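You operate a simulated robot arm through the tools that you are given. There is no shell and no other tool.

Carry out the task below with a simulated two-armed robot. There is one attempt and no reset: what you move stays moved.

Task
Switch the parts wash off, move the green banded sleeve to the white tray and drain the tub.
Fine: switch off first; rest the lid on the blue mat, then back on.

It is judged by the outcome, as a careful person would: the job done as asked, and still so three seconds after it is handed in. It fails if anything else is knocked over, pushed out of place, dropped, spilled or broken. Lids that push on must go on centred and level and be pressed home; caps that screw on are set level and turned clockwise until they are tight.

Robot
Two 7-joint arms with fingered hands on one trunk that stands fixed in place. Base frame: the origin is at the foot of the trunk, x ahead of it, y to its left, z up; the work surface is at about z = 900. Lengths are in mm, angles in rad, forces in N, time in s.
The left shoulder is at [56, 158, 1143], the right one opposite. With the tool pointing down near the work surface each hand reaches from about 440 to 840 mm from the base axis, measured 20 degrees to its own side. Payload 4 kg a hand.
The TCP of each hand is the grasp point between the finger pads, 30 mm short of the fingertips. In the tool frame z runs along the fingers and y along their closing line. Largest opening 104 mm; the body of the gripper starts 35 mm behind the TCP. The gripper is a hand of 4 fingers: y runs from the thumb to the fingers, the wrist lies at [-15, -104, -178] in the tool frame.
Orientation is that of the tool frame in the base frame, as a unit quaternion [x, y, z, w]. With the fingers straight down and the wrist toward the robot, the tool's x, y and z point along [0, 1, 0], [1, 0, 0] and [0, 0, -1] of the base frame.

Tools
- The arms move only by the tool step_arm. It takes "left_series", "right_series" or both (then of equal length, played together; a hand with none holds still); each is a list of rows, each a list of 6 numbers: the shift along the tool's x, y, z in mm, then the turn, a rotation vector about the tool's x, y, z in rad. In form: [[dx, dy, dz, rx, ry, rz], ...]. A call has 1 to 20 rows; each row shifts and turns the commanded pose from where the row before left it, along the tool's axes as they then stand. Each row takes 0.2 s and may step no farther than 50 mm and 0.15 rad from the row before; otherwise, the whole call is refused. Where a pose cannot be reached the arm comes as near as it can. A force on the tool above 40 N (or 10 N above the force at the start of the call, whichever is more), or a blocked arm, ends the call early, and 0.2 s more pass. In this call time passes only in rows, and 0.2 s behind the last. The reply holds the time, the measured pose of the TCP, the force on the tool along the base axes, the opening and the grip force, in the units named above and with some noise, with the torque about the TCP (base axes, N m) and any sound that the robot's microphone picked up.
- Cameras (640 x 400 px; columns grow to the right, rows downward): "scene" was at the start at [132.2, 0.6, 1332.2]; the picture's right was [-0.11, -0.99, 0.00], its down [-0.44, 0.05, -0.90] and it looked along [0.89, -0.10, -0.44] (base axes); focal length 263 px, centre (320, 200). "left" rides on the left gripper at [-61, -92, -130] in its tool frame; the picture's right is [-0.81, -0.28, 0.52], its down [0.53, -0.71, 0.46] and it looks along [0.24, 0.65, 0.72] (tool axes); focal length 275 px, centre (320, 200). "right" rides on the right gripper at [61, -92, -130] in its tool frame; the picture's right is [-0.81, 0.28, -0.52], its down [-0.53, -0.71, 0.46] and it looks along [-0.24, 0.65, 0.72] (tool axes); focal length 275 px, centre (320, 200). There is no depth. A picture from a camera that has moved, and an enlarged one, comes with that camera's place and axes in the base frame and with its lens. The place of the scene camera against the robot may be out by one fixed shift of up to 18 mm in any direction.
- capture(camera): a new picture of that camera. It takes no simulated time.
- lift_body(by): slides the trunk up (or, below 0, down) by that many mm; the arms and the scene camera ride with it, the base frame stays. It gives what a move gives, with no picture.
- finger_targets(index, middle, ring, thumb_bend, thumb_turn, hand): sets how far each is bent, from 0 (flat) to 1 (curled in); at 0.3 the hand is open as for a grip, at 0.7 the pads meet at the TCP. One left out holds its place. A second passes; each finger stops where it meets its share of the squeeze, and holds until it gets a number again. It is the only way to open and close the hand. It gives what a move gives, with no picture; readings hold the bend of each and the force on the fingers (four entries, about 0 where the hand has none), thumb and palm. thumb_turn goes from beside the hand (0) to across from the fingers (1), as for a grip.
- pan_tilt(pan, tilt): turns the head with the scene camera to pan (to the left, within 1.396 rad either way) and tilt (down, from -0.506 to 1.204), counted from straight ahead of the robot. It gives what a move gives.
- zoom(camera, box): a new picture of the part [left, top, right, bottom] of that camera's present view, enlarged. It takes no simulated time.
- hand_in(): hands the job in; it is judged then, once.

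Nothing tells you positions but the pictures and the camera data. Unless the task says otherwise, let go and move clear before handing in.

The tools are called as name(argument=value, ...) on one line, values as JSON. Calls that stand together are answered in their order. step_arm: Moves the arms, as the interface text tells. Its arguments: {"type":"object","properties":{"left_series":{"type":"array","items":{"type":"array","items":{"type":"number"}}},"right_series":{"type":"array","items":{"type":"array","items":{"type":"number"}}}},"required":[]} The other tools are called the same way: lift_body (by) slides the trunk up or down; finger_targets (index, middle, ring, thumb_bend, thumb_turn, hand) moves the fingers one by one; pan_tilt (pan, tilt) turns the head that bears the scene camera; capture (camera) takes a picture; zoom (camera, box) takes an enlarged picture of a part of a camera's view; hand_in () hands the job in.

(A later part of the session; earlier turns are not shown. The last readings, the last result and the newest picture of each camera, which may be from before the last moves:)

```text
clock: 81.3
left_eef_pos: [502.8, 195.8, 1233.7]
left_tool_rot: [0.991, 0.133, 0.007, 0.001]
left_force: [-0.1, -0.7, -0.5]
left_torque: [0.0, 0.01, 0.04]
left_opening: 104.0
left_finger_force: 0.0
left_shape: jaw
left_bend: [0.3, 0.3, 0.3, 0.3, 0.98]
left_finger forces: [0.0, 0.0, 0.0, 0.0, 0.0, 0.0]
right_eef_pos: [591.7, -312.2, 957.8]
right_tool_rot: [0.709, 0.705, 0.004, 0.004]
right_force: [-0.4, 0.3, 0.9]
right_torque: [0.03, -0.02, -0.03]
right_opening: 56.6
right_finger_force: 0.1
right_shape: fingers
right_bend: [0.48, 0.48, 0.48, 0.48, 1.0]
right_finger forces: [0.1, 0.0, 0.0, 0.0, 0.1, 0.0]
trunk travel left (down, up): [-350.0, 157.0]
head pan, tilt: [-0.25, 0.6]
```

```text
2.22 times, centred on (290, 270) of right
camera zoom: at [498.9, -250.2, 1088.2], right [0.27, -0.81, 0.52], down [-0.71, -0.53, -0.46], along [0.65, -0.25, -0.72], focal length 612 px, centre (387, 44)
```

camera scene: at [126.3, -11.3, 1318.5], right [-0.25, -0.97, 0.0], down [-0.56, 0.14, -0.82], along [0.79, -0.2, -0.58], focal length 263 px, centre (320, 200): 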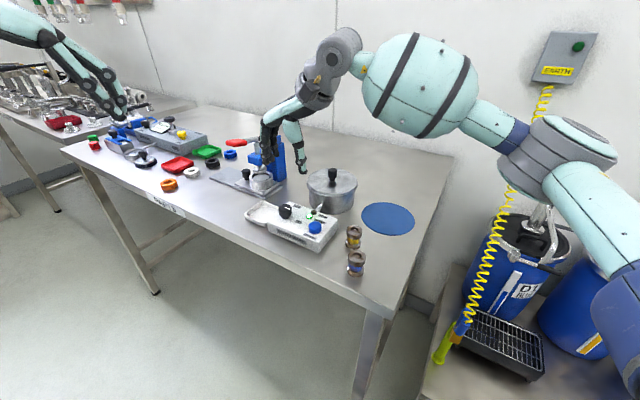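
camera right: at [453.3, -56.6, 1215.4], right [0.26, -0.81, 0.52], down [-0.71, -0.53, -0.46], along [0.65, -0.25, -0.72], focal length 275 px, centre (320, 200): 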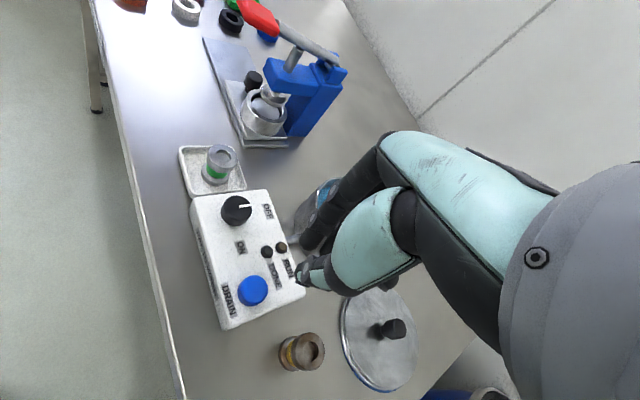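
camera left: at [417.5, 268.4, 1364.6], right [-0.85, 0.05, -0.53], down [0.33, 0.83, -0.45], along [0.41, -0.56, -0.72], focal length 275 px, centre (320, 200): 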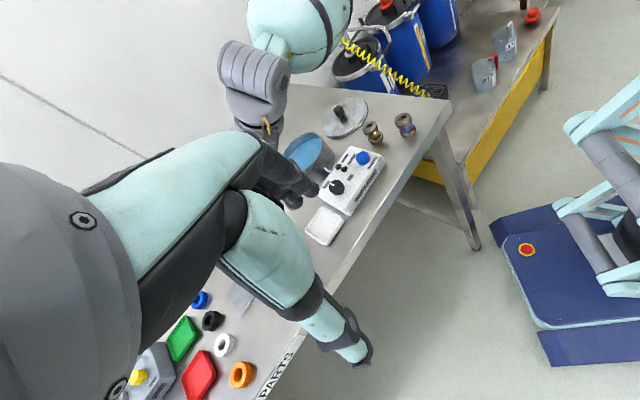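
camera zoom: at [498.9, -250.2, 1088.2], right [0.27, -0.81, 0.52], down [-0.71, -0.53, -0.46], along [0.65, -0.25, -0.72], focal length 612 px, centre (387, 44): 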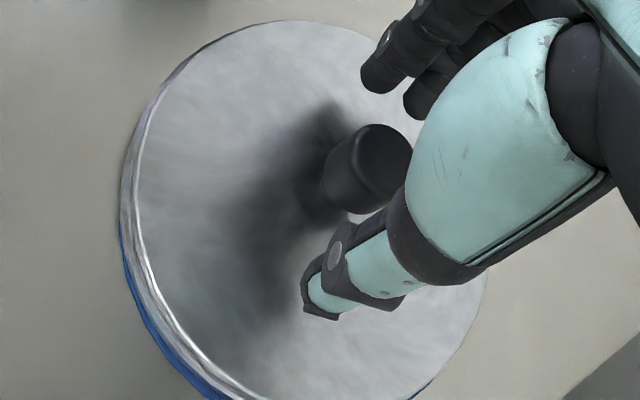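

Centred within 2 mm. I'll go down the last 10 mm and close on the knob.

step_arm(right_series=[[0, -1.5, 5, 0, 0, 0], [0, 0, 5, 0, 0, 0], [0, 0, 0, 0, 0, 0]])

finger_targets(hand="right", index=0.72, middle=0.72, ring=0.68, thumb_bend=0.72)

zoom(camera="left", box=[310, 80, 370, 140])

zoom(camera="scene", box=[340, 150, 430, 240])

```text
clock: 82.1
left_eef_pos: [501.9, 196.6, 1234.9]
left_tool_rot: [0.991, 0.133, 0.005, 0.0]
left_force: [-0.1, 0.4, 0.1]
left_torque: [0.02, 0.0, 0.02]
left_opening: 103.7
left_finger_force: 0.0
left_shape: jaw
left_bend: [0.3, 0.3, 0.3, 0.3, 0.98]
left_finger forces: [0.0, 0.1, 0.0, 0.0, 0.0, 0.0]
right_eef_pos: [589.5, -312.8, 946.6]
right_tool_rot: [0.709, 0.705, 0.003, 0.005]
right_force: [0.2, -0.1, -0.3]
right_torque: [-0.02, 0.02, 0.0]
right_opening: 56.7
right_finger_force: 0.0
right_shape: fingers
right_bend: [0.48, 0.48, 0.48, 0.48, 1.0]
right_finger forces: [0.0, 0.0, 0.0, 0.0, 0.0, 0.0]
trunk travel left (down, up): [-350.0, 157.0]
head pan, tilt: [-0.25, 0.6]
```

```text
clock: 83.1
left_eef_pos: [501.5, 196.5, 1234.0]
left_tool_rot: [0.991, 0.133, 0.005, 0.0]
left_force: [0.8, 0.8, -0.7]
left_torque: [0.02, -0.02, -0.03]
left_opening: 103.8
left_finger_force: 0.0
left_shape: jaw
left_bend: [0.3, 0.3, 0.3, 0.3, 0.98]
left_finger forces: [0.1, 0.0, 0.0, 0.0, 0.0, 0.0]
right_eef_pos: [591.0, -312.7, 947.6]
right_tool_rot: [0.709, 0.705, 0.004, 0.005]
right_force: [0.4, -0.3, 0.2]
right_torque: [-0.02, 0.05, -0.03]
right_opening: 16.5
right_finger_force: 10.5
right_shape: fingers
right_bend: [0.71, 0.66, 0.68, 0.64, 1.0]
right_finger forces: [6.1, 5.1, 0.0, 0.0, 10.2, 0.0]
trunk travel left (down, up): [-350.0, 157.0]
head pan, tilt: [-0.25, 0.6]
```

```text
6.67 times, centred on (340, 110) of left
camera zoom: at [417.4, 268.7, 1364.6], right [-0.85, 0.05, -0.53], down [0.33, 0.83, -0.45], along [0.41, -0.56, -0.72], focal length 1835 px, centre (187, 800)
```

zoom: 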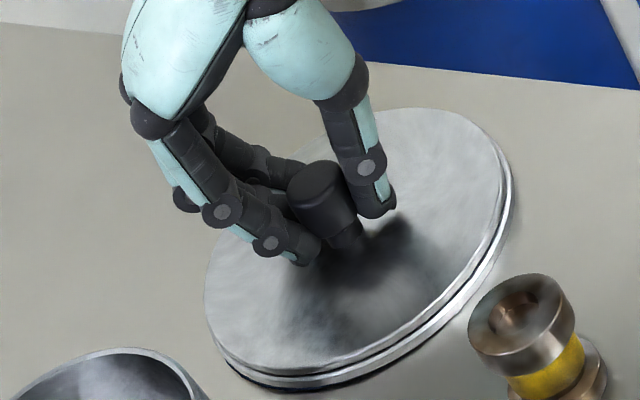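

```text
4.44 times, centred on (385, 195) of scene
camera zoom: at [126.3, -11.3, 1318.4], right [-0.25, -0.97, 0.0], down [-0.56, 0.14, -0.82], along [0.79, -0.2, -0.58], focal length 1170 px, centre (31, 222)
```

zoom: 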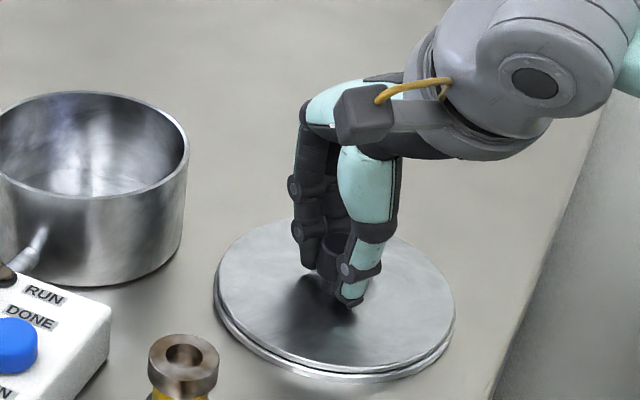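

The grip is the same as before, at about 10 N on the knob stem. I'll lift straight up and check the lid's attitude.

step_arm(right_series=[[0, 0, -6, 0, 0, 0], [0, 0, -15, 0, 0, 0], [0, 0, -25, 0, 0, 0], [0, 0, -35, 0, 0, 0], [0, 0, -35, 0, 0, 0], [0, 0, -30, 0, 0, 0], [0, 0, 0, 0, 0, 0]])

zoom(camera="left", box=[260, 50, 370, 160])

zoom(camera="scene", box=[320, 100, 440, 220])

zoom(camera="right", box=[150, 150, 400, 400])

```text
clock: 84.7
left_eef_pos: [502.2, 196.3, 1233.7]
left_tool_rot: [0.991, 0.133, 0.005, 0.001]
left_force: [0.3, 0.0, -0.2]
left_torque: [0.0, 0.02, -0.04]
left_opening: 104.2
left_finger_force: 0.0
left_shape: jaw
left_bend: [0.3, 0.3, 0.3, 0.3, 0.98]
left_finger forces: [0.1, 0.0, 0.0, 0.0, 0.0, 0.1]
right_eef_pos: [586.4, -314.8, 1094.7]
right_tool_rot: [0.709, 0.706, 0.003, 0.004]
right_force: [-0.5, 0.3, -1.5]
right_torque: [0.02, 0.01, 0.02]
right_opening: 16.6
right_finger_force: 10.9
right_shape: fingers
right_bend: [0.71, 0.66, 0.68, 0.63, 1.0]
right_finger forces: [5.8, 5.1, 0.0, 0.0, 10.3, 0.0]
trunk travel left (down, up): [-350.0, 157.0]
head pan, tilt: [-0.25, 0.6]
```

```text
3.64 times, centred on (315, 105) of left
camera zoom: at [417.7, 268.3, 1364.5], right [-0.85, 0.05, -0.53], down [0.33, 0.83, -0.45], along [0.41, -0.56, -0.72], focal length 1001 px, centre (338, 546)
```

zoom: 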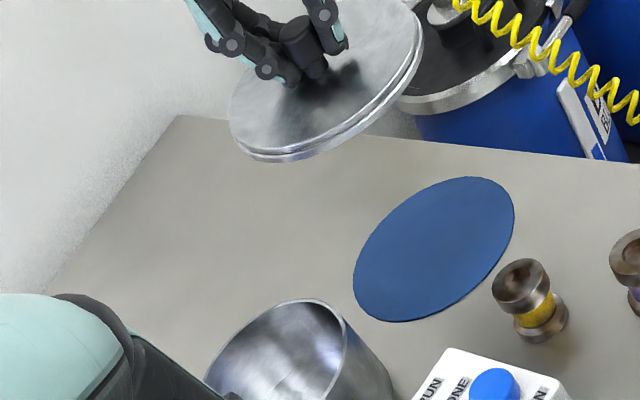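

```text
3.33 times, centred on (380, 160) of scene
camera zoom: at [126.6, -11.7, 1318.4], right [-0.25, -0.97, 0.0], down [-0.56, 0.14, -0.82], along [0.79, -0.2, -0.58], focal length 878 px, centre (120, 333)
```

zoom: 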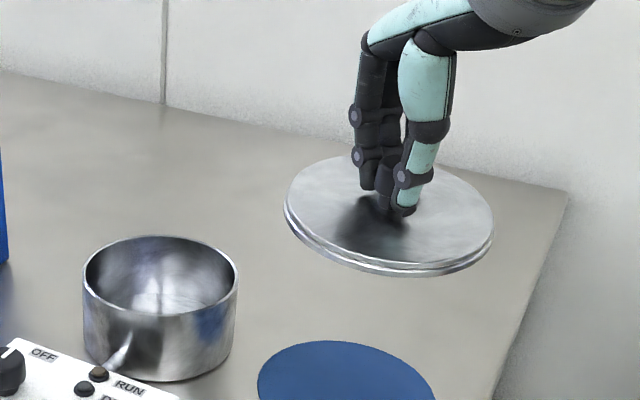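

```text
1.60 times, centred on (275, 275) of right
camera zoom: at [493.6, -252.8, 1225.5], right [0.27, -0.81, 0.52], down [-0.71, -0.53, -0.46], along [0.65, -0.25, -0.72], focal length 440 px, centre (392, 80)
```

zoom: 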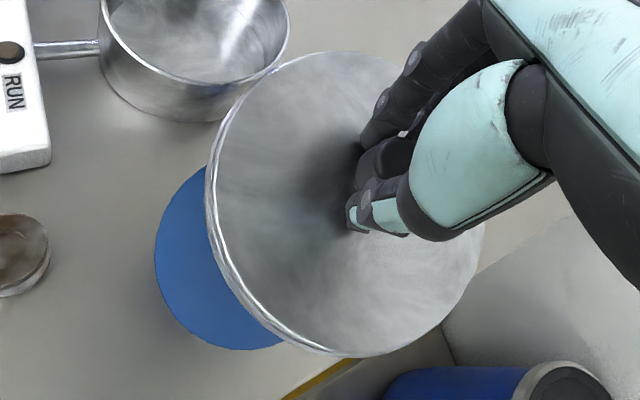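

The lid is held. By fitting circles to the rims, I put the tub centre at about (691,-196.5) and the lid centre about 5 mm toward the robot from the TCP. I'll carry the lid over the tub at this height and check alignment from all cameras.

step_arm(right_series=[[9, 8, 0, 0, 0, 0], [15, 14, 0, 0, 0, 0], [19, 18, 0, 0, 0, 0], [21, 20, 0, 0, 0, 0], [21, 20, 0, 0, 0, 0], [16, 15, 0, 0, 0, 0], [10, 9, 0, 0, 0, 0], [6, 6, 0, 0, 0, 0], [0, 0, 0, 0, 0, 0]])

zoom(camera="left", box=[250, 60, 360, 180])

zoom(camera="scene", box=[290, 100, 400, 220])

zoom(camera="right", box=[150, 150, 400, 400])

```text
clock: 86.7
left_eef_pos: [501.1, 195.8, 1234.8]
left_tool_rot: [0.991, 0.133, 0.006, -0.001]
left_force: [0.1, -0.9, -0.4]
left_torque: [-0.03, 0.02, 0.01]
left_opening: 103.9
left_finger_force: 0.0
left_shape: jaw
left_bend: [0.3, 0.3, 0.3, 0.3, 0.98]
left_finger forces: [0.0, 0.0, 0.1, 0.0, 0.0, 0.0]
right_eef_pos: [699.1, -196.9, 1095.6]
right_tool_rot: [0.709, 0.705, 0.004, 0.005]
right_force: [-0.7, -0.2, -0.2]
right_torque: [0.02, -0.01, 0.01]
right_opening: 16.7
right_finger_force: 10.6
right_shape: fingers
right_bend: [0.71, 0.66, 0.68, 0.63, 1.0]
right_finger forces: [5.8, 5.1, 0.1, 0.1, 10.2, 0.0]
trunk travel left (down, up): [-350.0, 157.0]
head pan, tilt: [-0.25, 0.6]
```

```text
3.33 times, centred on (305, 120) of left
camera zoom: at [417.4, 268.4, 1364.6], right [-0.85, 0.05, -0.53], down [0.33, 0.83, -0.45], along [0.41, -0.56, -0.72], focal length 918 px, centre (370, 467)
```

zoom: 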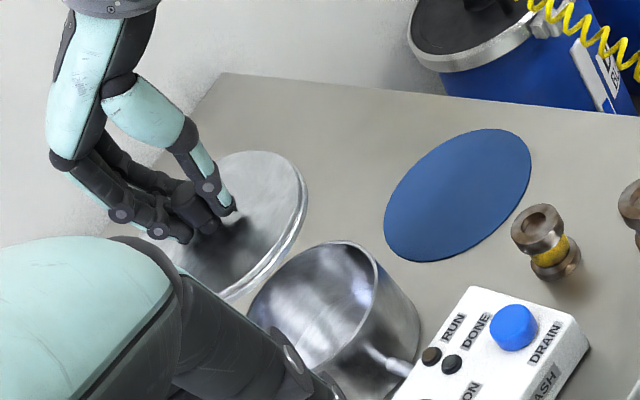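

```text
3.33 times, centred on (345, 160) of scene
camera zoom: at [126.5, -11.6, 1318.4], right [-0.25, -0.97, 0.0], down [-0.56, 0.14, -0.82], along [0.79, -0.2, -0.58], focal length 878 px, centre (237, 333)
```

zoom: 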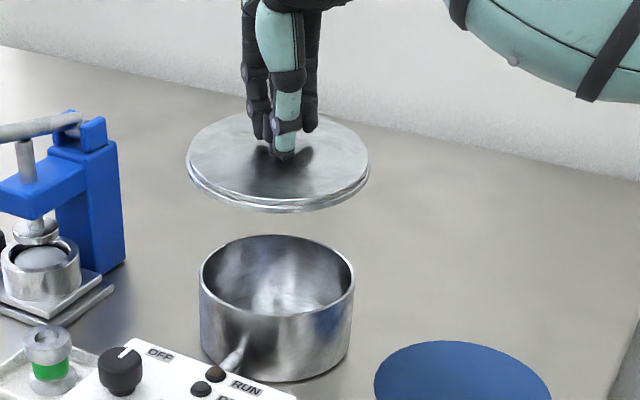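

```text
1.60 times, centred on (275, 275) of right
camera zoom: at [606.7, -133.9, 1226.1], right [0.26, -0.81, 0.52], down [-0.71, -0.53, -0.46], along [0.65, -0.25, -0.72], focal length 440 px, centre (392, 80)
```

zoom: 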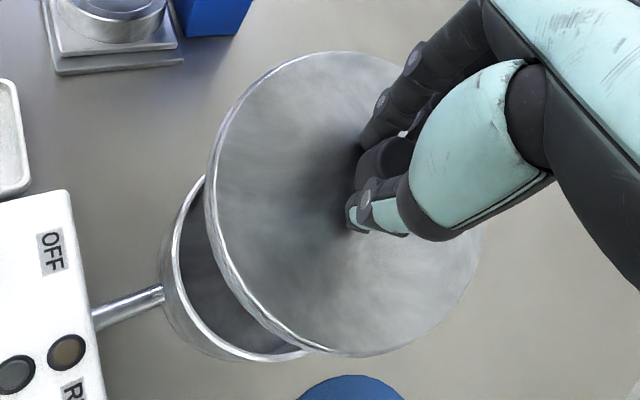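

The lid is over the tub but looks slightly tilted, with its right side low. I'll zoom in to measure it.

zoom(camera="scene", box=[318, 125, 362, 169])

zoom(camera="scene", box=[318, 165, 362, 209])

zoom(camera="left", box=[290, 95, 350, 155])

```text
9.09 times, centred on (340, 147) of scene
camera zoom: at [126.5, -11.6, 1318.4], right [-0.25, -0.97, 0.0], down [-0.56, 0.14, -0.82], along [0.79, -0.2, -0.58], focal length 2394 px, centre (138, 682)
```

zoom: 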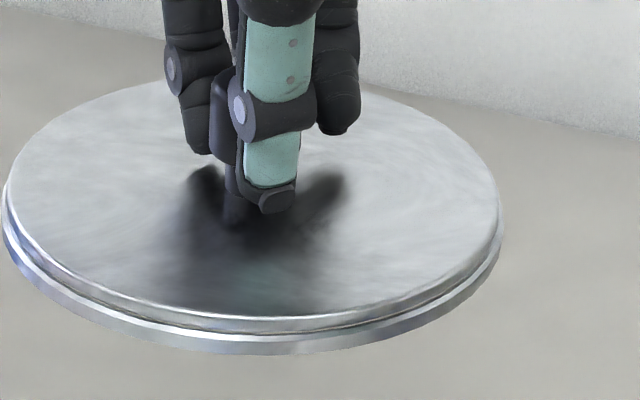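

```text
9.09 times, centred on (340, 187) of scene
camera zoom: at [126.5, -11.6, 1318.4], right [-0.25, -0.97, 0.0], down [-0.56, 0.14, -0.82], along [0.79, -0.2, -0.58], focal length 2394 px, centre (138, 318)
```

zoom: 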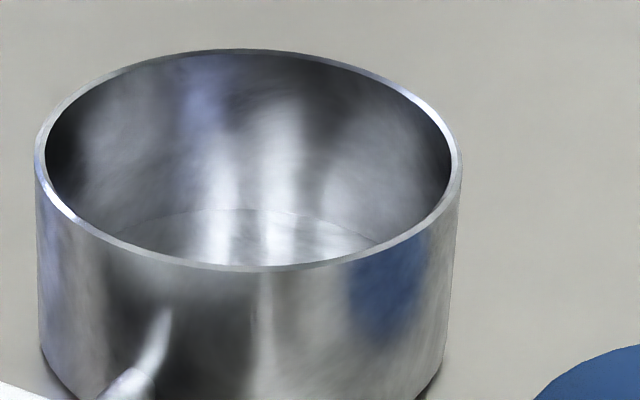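

```text
6.67 times, centred on (320, 125) of left
camera zoom: at [417.4, 268.4, 1364.6], right [-0.85, 0.05, -0.53], down [0.33, 0.83, -0.45], along [0.41, -0.56, -0.72], focal length 1835 px, centre (320, 700)
```

zoom: 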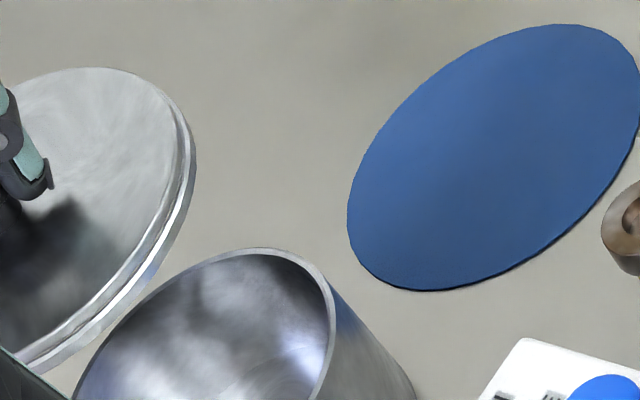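

Fitting the ellipse shows the lid's near edge about 5° low, which matches how it touched down on the mat. I'll pitch the hand by 0.09 rad to level it, then re-measure.

step_arm(right_series=[[0, 0, 0, 0.03, 0, 0], [0, 0, 0, 0.03, 0, 0], [0, 0, 0, 0.03, 0, 0], [0, 0, 0, 0, 0, 0]])

zoom(camera="scene", box=[318, 125, 362, 169])

zoom(camera="scene", box=[300, 115, 380, 215])

zoom(camera="right", box=[150, 150, 400, 400])

```text
clock: 87.7
left_eef_pos: [501.9, 197.0, 1235.7]
left_tool_rot: [0.991, 0.134, 0.006, 0.0]
left_force: [-0.6, -0.9, -0.3]
left_torque: [0.01, 0.01, 0.0]
left_opening: 103.8
left_finger_force: 0.2
left_shape: jaw
left_bend: [0.3, 0.3, 0.3, 0.3, 0.98]
left_finger forces: [0.0, 0.0, 0.0, 0.1, 0.1, 0.0]
right_eef_pos: [698.7, -195.6, 1095.3]
right_tool_rot: [0.709, 0.704, -0.028, -0.027]
right_force: [0.6, 0.0, -1.9]
right_torque: [-0.01, 0.0, -0.03]
right_opening: 16.9
right_finger_force: 10.5
right_shape: fingers
right_bend: [0.71, 0.66, 0.68, 0.63, 1.0]
right_finger forces: [5.9, 5.3, 0.1, 0.1, 10.2, 0.0]
trunk travel left (down, up): [-350.0, 157.0]
head pan, tilt: [-0.25, 0.6]
```

```text
9.09 times, centred on (340, 147) of scene
camera zoom: at [126.6, -11.5, 1318.4], right [-0.25, -0.97, 0.0], down [-0.56, 0.14, -0.82], along [0.79, -0.2, -0.58], focal length 2394 px, centre (138, 682)
```

zoom: 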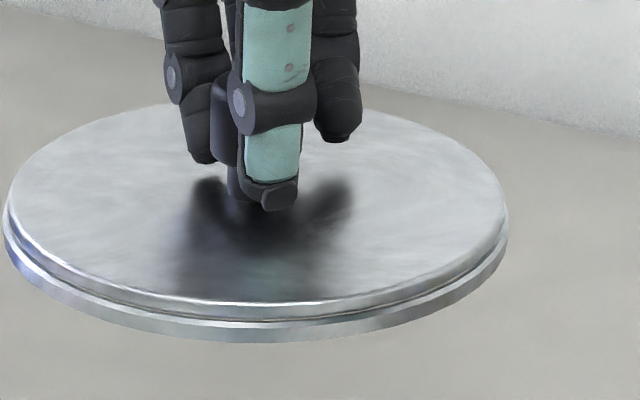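

```text
4.00 times, centred on (340, 165) of scene
camera zoom: at [126.6, -11.5, 1318.4], right [-0.25, -0.97, 0.0], down [-0.56, 0.14, -0.82], along [0.79, -0.2, -0.58], focal length 1054 px, centre (240, 340)
```

zoom: 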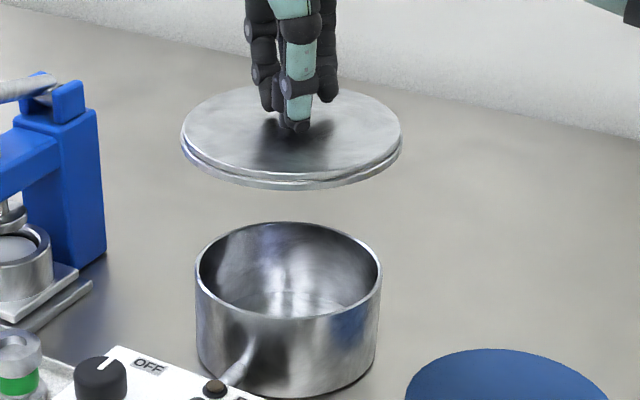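

```text
1.60 times, centred on (275, 275) of right
camera zoom: at [618.0, -133.3, 1234.0], right [0.31, -0.81, 0.5], down [-0.75, -0.53, -0.4], along [0.58, -0.25, -0.77], focal length 440 px, centre (392, 80)
```

zoom: 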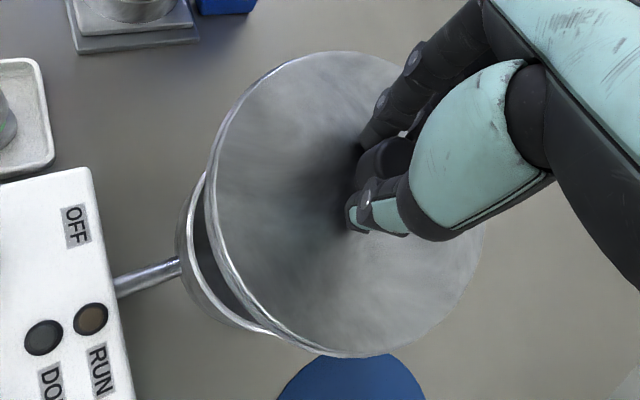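

Now the ellipse ratio matches a level lid. The lid centre is about (689,-194.5) against the tub's (691,-196.7). I'll trim that and descend to about 15 mm above expected contact, correcting for the hand's pitch.

step_arm(right_series=[[-1.8, 1.5, 0, 0, 0, 0], [0, 1.55, 19.94, 0, 0, 0], [0, 1.55, 19.94, 0, 0, 0], [0, 1.55, 19.94, 0, 0, 0], [0, 1.17, 14.96, 0, 0, 0], [0, 0.31, 3.99, 0, 0, 0], [0, 0, 0, 0, 0, 0]])

zoom(camera="scene", box=[310, 145, 380, 215])

zoom(camera="right", box=[150, 150, 400, 400])

zoom(camera="left", box=[270, 100, 350, 180])

```text
clock: 89.3
left_eef_pos: [500.7, 196.1, 1235.2]
left_tool_rot: [0.991, 0.133, 0.005, 0.0]
left_force: [0.3, -0.6, -1.0]
left_torque: [0.04, -0.01, 0.0]
left_opening: 104.0
left_finger_force: 0.1
left_shape: jaw
left_bend: [0.3, 0.3, 0.3, 0.3, 0.98]
left_finger forces: [0.0, 0.0, 0.1, 0.1, 0.1, 0.0]
right_eef_pos: [698.9, -198.5, 1015.4]
right_tool_rot: [0.709, 0.704, -0.029, -0.027]
right_force: [-0.6, 0.3, -2.5]
right_torque: [-0.04, 0.01, 0.03]
right_opening: 16.8
right_finger_force: 10.8
right_shape: fingers
right_bend: [0.71, 0.66, 0.68, 0.63, 1.0]
right_finger forces: [6.0, 5.2, 0.1, 0.1, 10.2, 0.0]
trunk travel left (down, up): [-350.0, 157.0]
head pan, tilt: [-0.25, 0.6]
```

```text
5.71 times, centred on (345, 180) of scene
camera zoom: at [126.6, -11.4, 1318.4], right [-0.25, -0.97, 0.0], down [-0.56, 0.14, -0.82], along [0.79, -0.2, -0.58], focal length 1505 px, centre (177, 314)
```

zoom: 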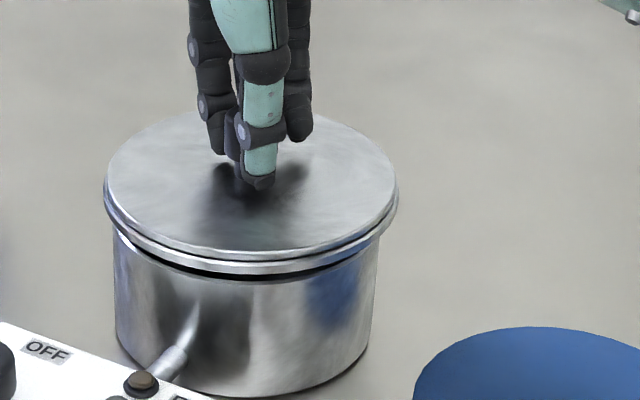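

```text
1.60 times, centred on (275, 275) of right
camera zoom: at [618.4, -136.0, 1153.4], right [0.31, -0.81, 0.5], down [-0.75, -0.53, -0.4], along [0.58, -0.25, -0.77], focal length 440 px, centre (392, 80)
```

zoom: 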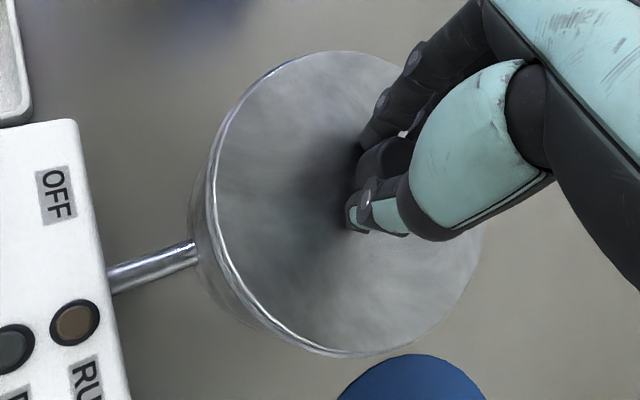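

```text
5.00 times, centred on (310, 140) of left
camera zoom: at [417.5, 268.6, 1364.6], right [-0.85, 0.05, -0.53], down [0.33, 0.83, -0.45], along [0.41, -0.56, -0.72], focal length 1376 px, centre (370, 500)
```

zoom: 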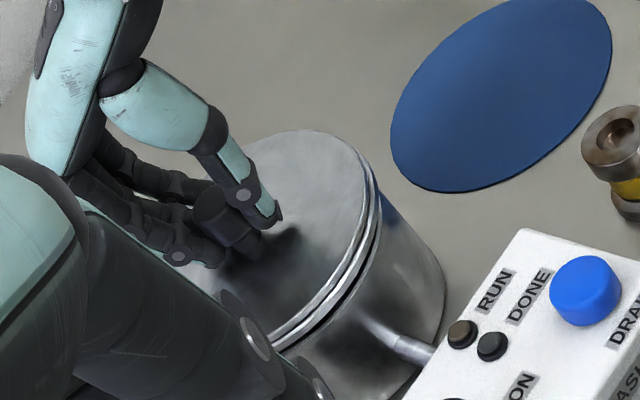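

The lid is level and about 10 mm above the rim, centred to within 1–2 mm. I'll trim by about 1 mm and lower slowly, watching force and torque.

step_arm(right_series=[[0.8, 1.3, 0, 0, 0, 0], [0, 0.23, 2.99, 0, 0, 0], [0, 0.23, 2.99, 0, 0, 0], [0, 0, 0, 0, 0, 0]])

zoom(camera="scene", box=[320, 160, 370, 210])

zoom(camera="left", box=[290, 120, 340, 170])

```text
clock: 90.3
left_eef_pos: [501.2, 195.5, 1234.0]
left_tool_rot: [0.991, 0.132, 0.005, 0.0]
left_force: [0.6, 0.5, 0.3]
left_torque: [0.0, 0.02, -0.02]
left_opening: 103.7
left_finger_force: 0.0
left_shape: jaw
left_bend: [0.3, 0.3, 0.3, 0.3, 0.98]
left_finger forces: [0.0, 0.1, 0.0, 0.0, 0.0, 0.0]
right_eef_pos: [699.9, -197.1, 1010.8]
right_tool_rot: [0.709, 0.704, -0.028, -0.027]
right_force: [0.5, 1.3, -1.0]
right_torque: [-0.01, -0.01, 0.02]
right_opening: 16.6
right_finger_force: 10.7
right_shape: fingers
right_bend: [0.71, 0.66, 0.68, 0.63, 1.0]
right_finger forces: [5.9, 5.3, 0.0, 0.0, 10.1, 0.0]
trunk travel left (down, up): [-350.0, 157.0]
head pan, tilt: [-0.25, 0.6]
```

```text
8.00 times, centred on (345, 185) of scene
camera zoom: at [126.6, -11.3, 1318.4], right [-0.25, -0.97, 0.0], down [-0.56, 0.14, -0.82], along [0.79, -0.2, -0.58], focal length 2107 px, centre (120, 320)
```

zoom: 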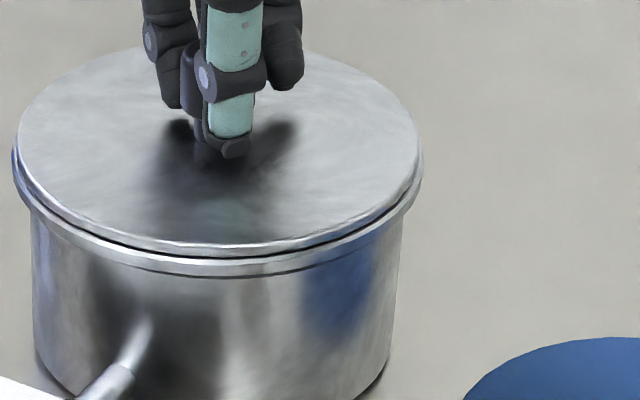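

```text
8.00 times, centred on (315, 145) of left
camera zoom: at [417.5, 268.7, 1364.5], right [-0.85, 0.05, -0.53], down [0.33, 0.83, -0.45], along [0.41, -0.56, -0.72], focal length 2202 px, centre (360, 640)
```

zoom: 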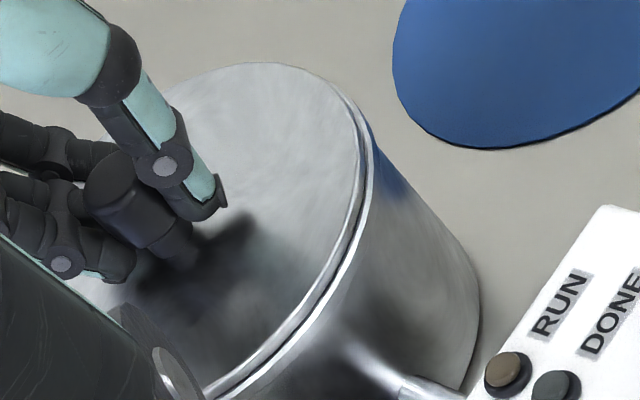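

There's no contact force yet and the gap has nearly closed. I'll lower in smaller steps.

step_arm(right_series=[[0, 0.16, 1.99, 0, 0, 0], [0, 0, 0, 0, 0, 0]])

step_arm(right_series=[[0, 0.16, 1.99, 0, 0, 0], [0, 0, 0, 0, 0, 0]])

step_arm(right_series=[[0, 0.16, 1.99, 0, 0, 0], [0, 0, 0, 0, 0, 0]])

zoom(camera="scene", box=[320, 160, 370, 210])

```text
clock: 90.9
left_eef_pos: [501.1, 197.4, 1234.7]
left_tool_rot: [0.991, 0.132, 0.005, 0.0]
left_force: [-0.7, 0.0, 0.0]
left_torque: [0.0, -0.03, 0.01]
left_opening: 104.1
left_finger_force: 0.2
left_shape: jaw
left_bend: [0.3, 0.3, 0.3, 0.3, 0.98]
left_finger forces: [0.0, 0.0, 0.1, 0.0, 0.1, 0.0]
right_eef_pos: [699.7, -196.0, 1007.2]
right_tool_rot: [0.708, 0.705, -0.029, -0.027]
right_force: [-1.0, -0.1, -2.2]
right_torque: [0.03, -0.04, 0.02]
right_opening: 16.8
right_finger_force: 11.1
right_shape: fingers
right_bend: [0.71, 0.66, 0.68, 0.63, 1.0]
right_finger forces: [5.9, 5.3, 0.0, 0.0, 10.2, 0.0]
trunk travel left (down, up): [-350.0, 157.0]
head pan, tilt: [-0.25, 0.6]
```

```text
clock: 91.5
left_eef_pos: [502.9, 196.1, 1234.7]
left_tool_rot: [0.991, 0.133, 0.006, 0.0]
left_force: [0.5, 0.4, 0.7]
left_torque: [0.01, 0.01, 0.01]
left_opening: 103.9
left_finger_force: 0.1
left_shape: jaw
left_bend: [0.3, 0.3, 0.3, 0.3, 0.98]
left_finger forces: [0.0, 0.0, 0.0, 0.1, 0.0, 0.0]
right_eef_pos: [701.0, -198.1, 1006.1]
right_tool_rot: [0.709, 0.704, -0.028, -0.027]
right_force: [-0.3, -0.6, -0.3]
right_torque: [0.03, 0.04, -0.02]
right_opening: 16.4
right_finger_force: 10.0
right_shape: fingers
right_bend: [0.71, 0.66, 0.68, 0.63, 1.0]
right_finger forces: [5.9, 5.3, 0.1, 0.0, 10.1, 0.0]
trunk travel left (down, up): [-350.0, 157.0]
head pan, tilt: [-0.25, 0.6]
```

```text
clock: 92.1
left_eef_pos: [501.2, 196.4, 1234.4]
left_tool_rot: [0.991, 0.133, 0.007, 0.0]
left_force: [-0.3, -0.7, -0.9]
left_torque: [-0.02, 0.02, 0.0]
left_opening: 103.7
left_finger_force: 0.1
left_shape: jaw
left_bend: [0.3, 0.3, 0.3, 0.3, 0.98]
left_finger forces: [0.1, 0.1, 0.1, 0.0, 0.0, 0.0]
right_eef_pos: [701.4, -197.6, 1004.8]
right_tool_rot: [0.709, 0.705, -0.028, -0.026]
right_force: [0.9, 0.1, 2.0]
right_torque: [-0.04, 0.08, 0.02]
right_opening: 16.7
right_finger_force: 11.5
right_shape: fingers
right_bend: [0.71, 0.66, 0.68, 0.64, 1.0]
right_finger forces: [6.1, 5.8, 0.0, 0.0, 10.0, 0.1]
trunk travel left (down, up): [-350.0, 157.0]
head pan, tilt: [-0.25, 0.6]
```

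```text
8.00 times, centred on (345, 185) of scene
camera zoom: at [126.3, -11.4, 1318.5], right [-0.25, -0.97, 0.0], down [-0.56, 0.14, -0.82], along [0.79, -0.2, -0.58], focal length 2107 px, centre (120, 320)
```

zoom: 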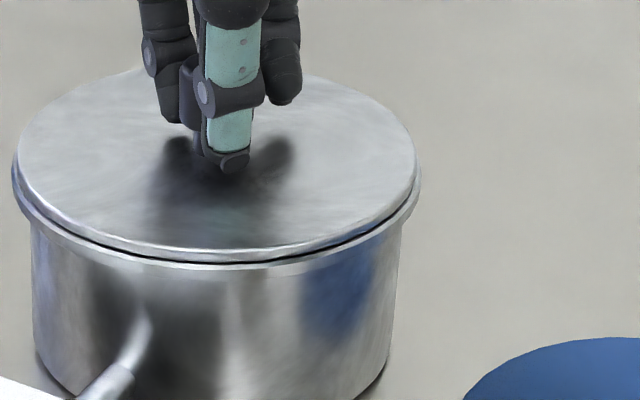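

Contact begins at z≈1005 (Fz rose to +2). I'll check the seating from all views before pressing.

zoom(camera="left", box=[290, 120, 340, 170])

zoom(camera="right", box=[180, 160, 360, 340])

zoom(camera="scene", box=[318, 178, 372, 202])

```text
8.00 times, centred on (315, 145) of left
camera zoom: at [417.2, 268.7, 1364.7], right [-0.85, 0.05, -0.53], down [0.33, 0.83, -0.45], along [0.41, -0.56, -0.72], focal length 2202 px, centre (360, 640)
```

zoom: 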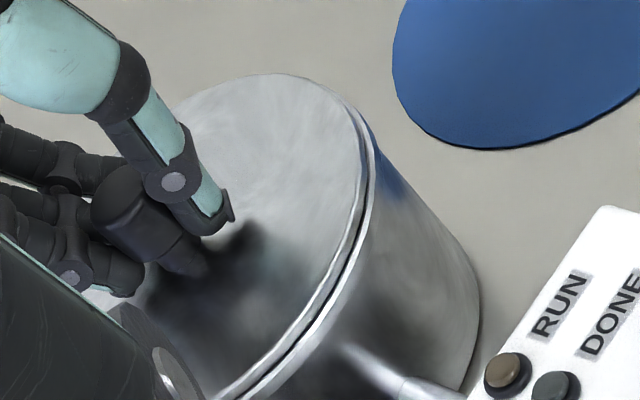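

```text
2.22 times, centred on (270, 250) of right
camera zoom: at [620.5, -134.7, 1142.7], right [0.31, -0.81, 0.5], down [-0.75, -0.53, -0.4], along [0.59, -0.25, -0.77], focal length 612 px, centre (431, 89)
```

zoom: 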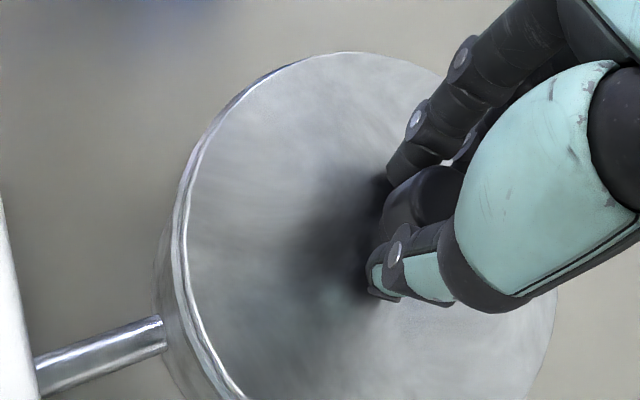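

```text
11.85 times, centred on (345, 190) of scene
camera zoom: at [126.3, -11.4, 1318.5], right [-0.25, -0.97, 0.0], down [-0.56, 0.14, -0.82], along [0.79, -0.2, -0.58], focal length 3121 px, centre (24, 318)
```

zoom: 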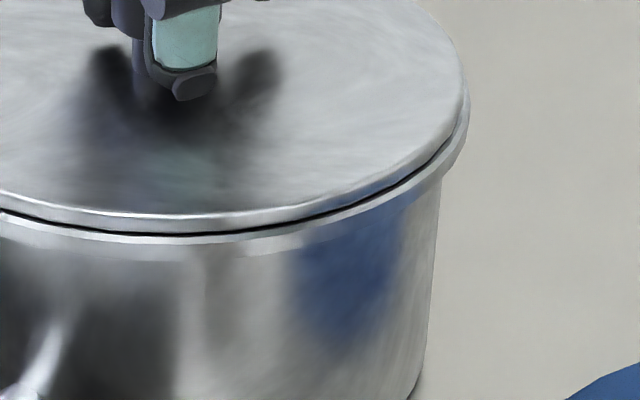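

The lid's skirt sits around the rim and looks centred. I'll press down gently with the grip, watching for the snap.

step_arm(right_series=[[0, 0.12, 1.5, 0, 0, 0], [0, 0, 0, 0, 0, 0]])

step_arm(right_series=[[0, 0.12, 1.5, 0, 0, 0], [0, 0, 0, 0, 0, 0]])

zoom(camera="scene", box=[320, 160, 370, 210])

```text
clock: 92.7
left_eef_pos: [501.6, 196.8, 1235.0]
left_tool_rot: [0.991, 0.133, 0.006, 0.0]
left_force: [-0.1, 0.0, 0.1]
left_torque: [0.03, 0.01, 0.02]
left_opening: 103.7
left_finger_force: 0.1
left_shape: jaw
left_bend: [0.3, 0.3, 0.3, 0.3, 0.98]
left_finger forces: [0.1, 0.0, 0.0, 0.0, 0.1, 0.0]
right_eef_pos: [702.8, -196.9, 1003.7]
right_tool_rot: [0.708, 0.705, -0.027, -0.027]
right_force: [-0.3, -0.8, 6.8]
right_torque: [-0.02, 0.15, -0.03]
right_opening: 16.3
right_finger_force: 11.4
right_shape: fingers
right_bend: [0.71, 0.66, 0.68, 0.64, 1.0]
right_finger forces: [6.0, 5.8, 0.1, 0.0, 10.9, 0.1]
trunk travel left (down, up): [-350.0, 157.0]
head pan, tilt: [-0.25, 0.6]
```

```text
clock: 93.3
left_eef_pos: [500.3, 196.2, 1235.6]
left_tool_rot: [0.991, 0.134, 0.006, 0.002]
left_force: [0.8, 0.5, 0.1]
left_torque: [0.02, 0.0, 0.0]
left_opening: 104.1
left_finger_force: 0.0
left_shape: jaw
left_bend: [0.3, 0.3, 0.3, 0.3, 0.98]
left_finger forces: [0.1, 0.0, 0.0, 0.1, 0.1, 0.0]
right_eef_pos: [700.6, -197.2, 1003.0]
right_tool_rot: [0.709, 0.704, -0.026, -0.026]
right_force: [3.0, -1.2, 13.1]
right_torque: [-0.08, 0.1, 0.0]
right_opening: 16.3
right_finger_force: 12.6
right_shape: fingers
right_bend: [0.71, 0.66, 0.68, 0.64, 1.0]
right_finger forces: [7.1, 7.8, 0.0, 0.0, 11.1, 0.0]
trunk travel left (down, up): [-350.0, 157.0]
head pan, tilt: [-0.25, 0.6]
```

```text
8.00 times, centred on (345, 185) of scene
camera zoom: at [125.1, -11.2, 1318.6], right [-0.25, -0.97, 0.0], down [-0.56, 0.14, -0.82], along [0.79, -0.2, -0.57], focal length 2107 px, centre (120, 320)
```

zoom: 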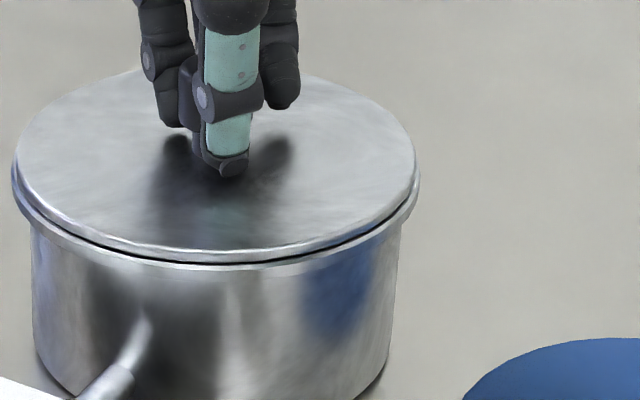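

The lid sits on the rim and still needs pressing home. The load is balanced about the knob, so I'll keep pressing through the grip in small steps.

step_arm(right_series=[[0, 0.12, 1.5, 0, 0, 0], [0, 0, 0, 0, 0, 0]])

step_arm(right_series=[[0, 0.12, 1.5, 0, 0, 0], [0, 0, 0, 0, 0, 0]])

zoom(camera="scene", box=[320, 160, 370, 210])

```text
clock: 93.9
left_eef_pos: [500.9, 196.3, 1234.7]
left_tool_rot: [0.991, 0.133, 0.007, 0.001]
left_force: [-0.5, 0.5, -0.7]
left_torque: [0.02, -0.01, 0.02]
left_opening: 104.0
left_finger_force: 0.0
left_shape: jaw
left_bend: [0.3, 0.3, 0.3, 0.3, 0.98]
left_finger forces: [0.0, 0.0, 0.0, 0.1, 0.0, 0.0]
right_eef_pos: [701.1, -196.4, 1001.3]
right_tool_rot: [0.709, 0.705, -0.026, -0.026]
right_force: [5.2, -2.8, 14.3]
right_torque: [-0.06, 0.01, -0.01]
right_opening: 16.1
right_finger_force: 12.6
right_shape: fingers
right_bend: [0.71, 0.66, 0.68, 0.64, 1.0]
right_finger forces: [6.2, 8.1, 0.1, 0.0, 11.6, 0.0]
trunk travel left (down, up): [-350.0, 157.0]
head pan, tilt: [-0.25, 0.6]
```

```text
clock: 94.5
left_eef_pos: [500.0, 196.3, 1235.7]
left_tool_rot: [0.991, 0.133, 0.007, 0.001]
left_force: [0.1, 0.6, -0.3]
left_torque: [0.03, 0.01, -0.01]
left_opening: 104.0
left_finger_force: 0.0
left_shape: jaw
left_bend: [0.3, 0.3, 0.3, 0.3, 0.98]
left_finger forces: [0.0, 0.0, 0.0, 0.0, 0.1, 0.0]
right_eef_pos: [700.5, -196.6, 1001.8]
right_tool_rot: [0.709, 0.704, -0.026, -0.026]
right_force: [6.1, -3.0, 22.2]
right_torque: [-0.03, 0.19, 0.02]
right_opening: 15.8
right_finger_force: 16.6
right_shape: fingers
right_bend: [0.71, 0.66, 0.68, 0.64, 1.0]
right_finger forces: [6.6, 8.1, 0.0, 0.0, 19.2, 0.0]
trunk travel left (down, up): [-350.0, 157.0]
head pan, tilt: [-0.25, 0.6]
```

```text
8.00 times, centred on (345, 185) of scene
camera zoom: at [124.1, -10.9, 1318.8], right [-0.25, -0.97, 0.0], down [-0.56, 0.14, -0.82], along [0.79, -0.2, -0.57], focal length 2107 px, centre (120, 320)
```

zoom: 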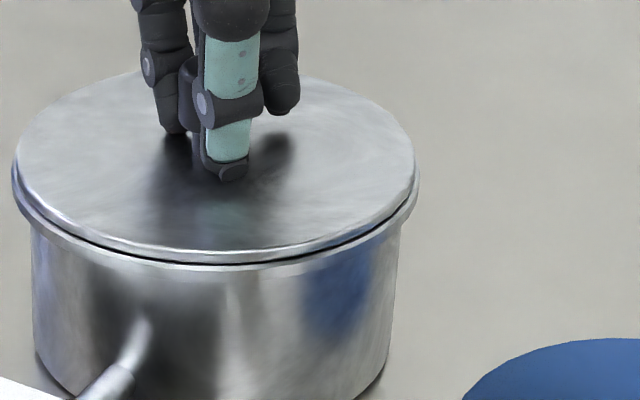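

The force is at 22 N with no snap, so I'll stop and check the lid's attitude in detail.

zoom(camera="scene", box=[303, 160, 363, 200])

zoom(camera="left", box=[300, 125, 340, 165])

zoom(camera="right", box=[190, 170, 290, 270])

```text
10.00 times, centred on (333, 180) of scene
camera zoom: at [124.1, -10.9, 1318.8], right [-0.25, -0.97, 0.0], down [-0.56, 0.14, -0.82], along [0.79, -0.2, -0.57], focal length 2634 px, centre (190, 400)
```

zoom: 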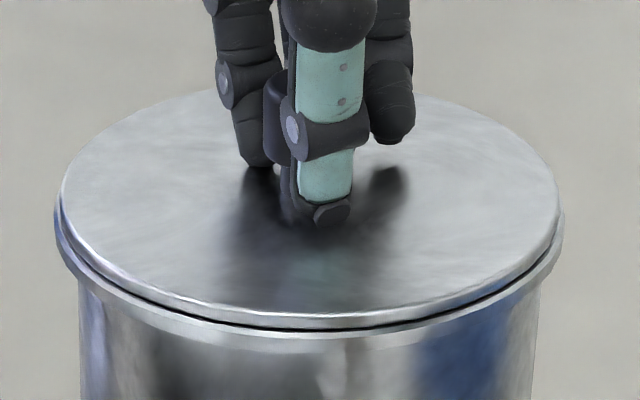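

```text
10.00 times, centred on (320, 145) of left
camera zoom: at [415.2, 269.2, 1365.3], right [-0.85, 0.05, -0.53], down [0.33, 0.83, -0.45], along [0.41, -0.56, -0.72], focal length 2753 px, centre (320, 750)
```

zoom: 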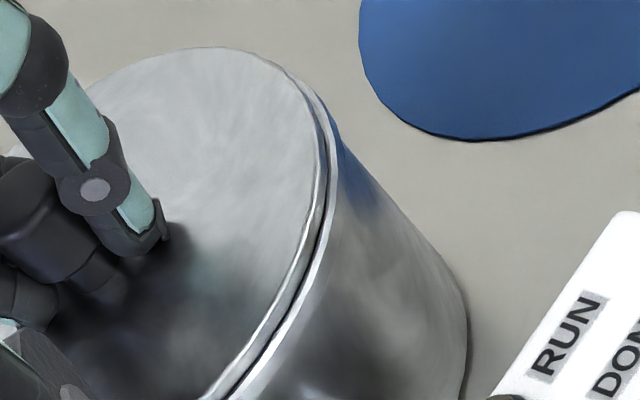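

```text
4.00 times, centred on (240, 220) of right
camera zoom: at [619.0, -134.3, 1139.5], right [0.31, -0.81, 0.5], down [-0.75, -0.53, -0.4], along [0.59, -0.25, -0.77], focal length 1101 px, centre (640, 120)
```

zoom: 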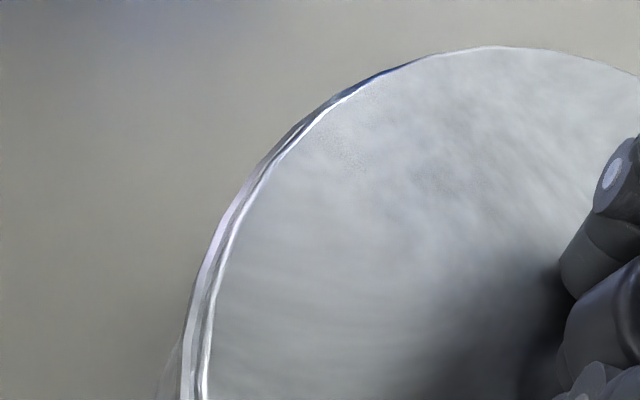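

The far edge has gone down but the near edge still looks about 5 mm high, so the lid isn't square yet. I'll ease off, release it onto the rim and look at how it sits.

step_arm(right_series=[[0, -0.2, -2.5, 0, 0, 0], [0, -0.2, -2.5, 0, 0, 0], [0, 0, 0, 0, 0, 0]])

zoom(camera="scene", box=[303, 160, 363, 200])

```text
clock: 95.3
left_eef_pos: [500.7, 196.1, 1235.9]
left_tool_rot: [0.991, 0.133, 0.006, 0.0]
left_force: [-0.1, -0.4, -0.3]
left_torque: [-0.01, -0.01, 0.01]
left_opening: 103.8
left_finger_force: 0.0
left_shape: jaw
left_bend: [0.3, 0.3, 0.3, 0.3, 0.98]
left_finger forces: [0.0, 0.0, 0.1, 0.0, 0.0, 0.0]
right_eef_pos: [697.8, -195.5, 999.2]
right_tool_rot: [0.708, 0.705, -0.031, -0.028]
right_force: [0.4, 1.1, -0.6]
right_torque: [0.0, 0.0, -0.02]
right_opening: 16.4
right_finger_force: 10.6
right_shape: fingers
right_bend: [0.71, 0.67, 0.68, 0.63, 1.0]
right_finger forces: [6.0, 6.0, 0.0, 0.0, 9.9, 0.0]
trunk travel left (down, up): [-350.0, 157.0]
head pan, tilt: [-0.25, 0.6]
```

```text
10.00 times, centred on (333, 180) of scene
camera zoom: at [125.7, -11.5, 1318.4], right [-0.25, -0.97, 0.0], down [-0.56, 0.14, -0.82], along [0.79, -0.2, -0.58], focal length 2634 px, centre (190, 400)
```

zoom: 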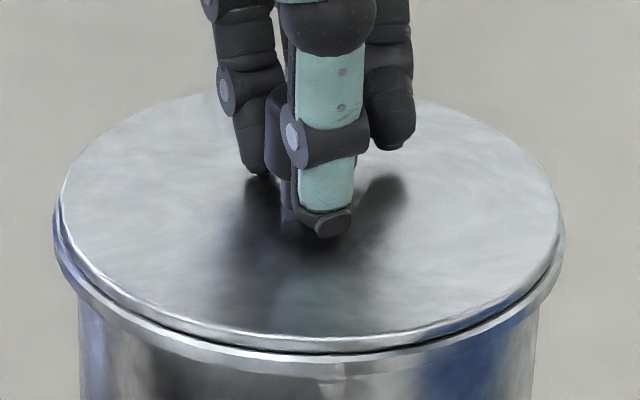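

Interesting: as I eased off, the lid settled lower and now looks level. I'll compare it with the original seated view using the same crop.

zoom(camera="scene", box=[290, 120, 370, 220])

zoom(camera="left", box=[300, 125, 340, 165])

zoom(camera="right", box=[190, 170, 290, 270])

```text
4.00 times, centred on (330, 170) of scene
camera zoom: at [125.7, -11.5, 1318.4], right [-0.25, -0.97, 0.0], down [-0.56, 0.14, -0.82], along [0.79, -0.2, -0.58], focal length 1054 px, centre (280, 320)
```

zoom: 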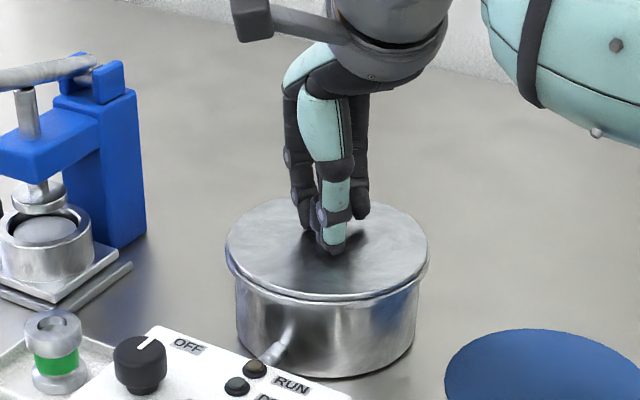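

```text
10.00 times, centred on (320, 145) of left
camera zoom: at [416.7, 268.5, 1364.7], right [-0.85, 0.05, -0.53], down [0.33, 0.83, -0.45], along [0.41, -0.56, -0.72], focal length 2753 px, centre (320, 750)
```

zoom: 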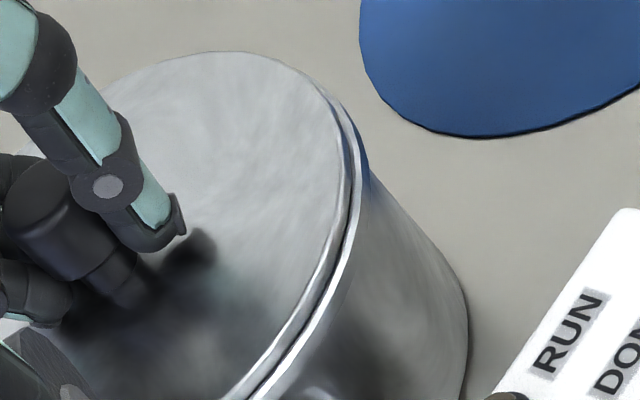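

```text
4.00 times, centred on (240, 220) of right
camera zoom: at [619.0, -133.7, 1138.8], right [0.31, -0.81, 0.49], down [-0.75, -0.53, -0.39], along [0.58, -0.25, -0.78], focal length 1101 px, centre (640, 120)
```

zoom: 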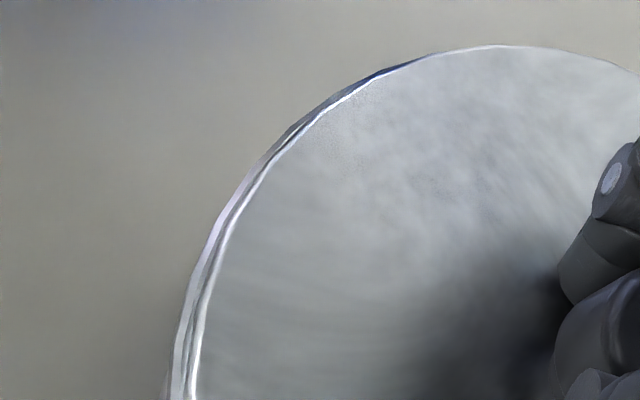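

The view matches the original seated lid almost exactly, but I've heard no snap. I'll hold still for a moment and re-read the forces.

step_arm(right_series=[[0, 0, 0, 0, 0, 0], [0, 0, 0, 0, 0, 0]])

zoom(camera="scene", box=[303, 160, 363, 200])

```text
clock: 95.9
left_eef_pos: [501.2, 196.0, 1233.9]
left_tool_rot: [0.991, 0.133, 0.006, 0.0]
left_force: [0.2, 0.1, -0.4]
left_torque: [0.02, 0.03, 0.01]
left_opening: 103.7
left_finger_force: 0.0
left_shape: jaw
left_bend: [0.3, 0.3, 0.3, 0.3, 0.98]
left_finger forces: [0.1, 0.0, 0.0, 0.0, 0.0, 0.0]
right_eef_pos: [701.3, -196.6, 1001.1]
right_tool_rot: [0.708, 0.705, -0.029, -0.026]
right_force: [-0.8, -0.7, -2.7]
right_torque: [-0.01, 0.03, 0.02]
right_opening: 16.5
right_finger_force: 11.0
right_shape: fingers
right_bend: [0.71, 0.67, 0.68, 0.63, 1.0]
right_finger forces: [5.8, 5.9, 0.0, 0.0, 9.7, 0.0]
trunk travel left (down, up): [-350.0, 157.0]
head pan, tilt: [-0.25, 0.6]
```

```text
10.00 times, centred on (333, 180) of scene
camera zoom: at [126.4, -11.4, 1318.4], right [-0.25, -0.97, 0.0], down [-0.56, 0.14, -0.82], along [0.79, -0.2, -0.58], focal length 2634 px, centre (190, 400)
```

zoom: 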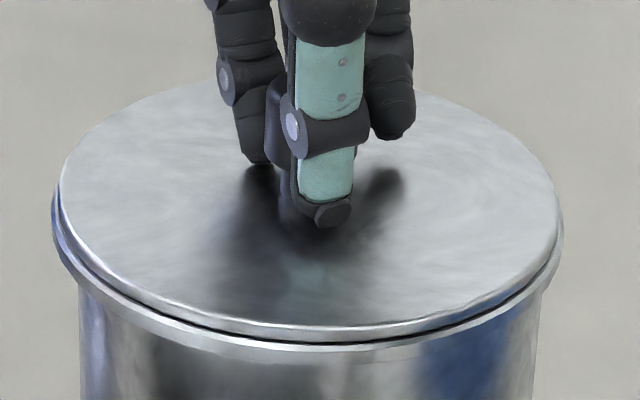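

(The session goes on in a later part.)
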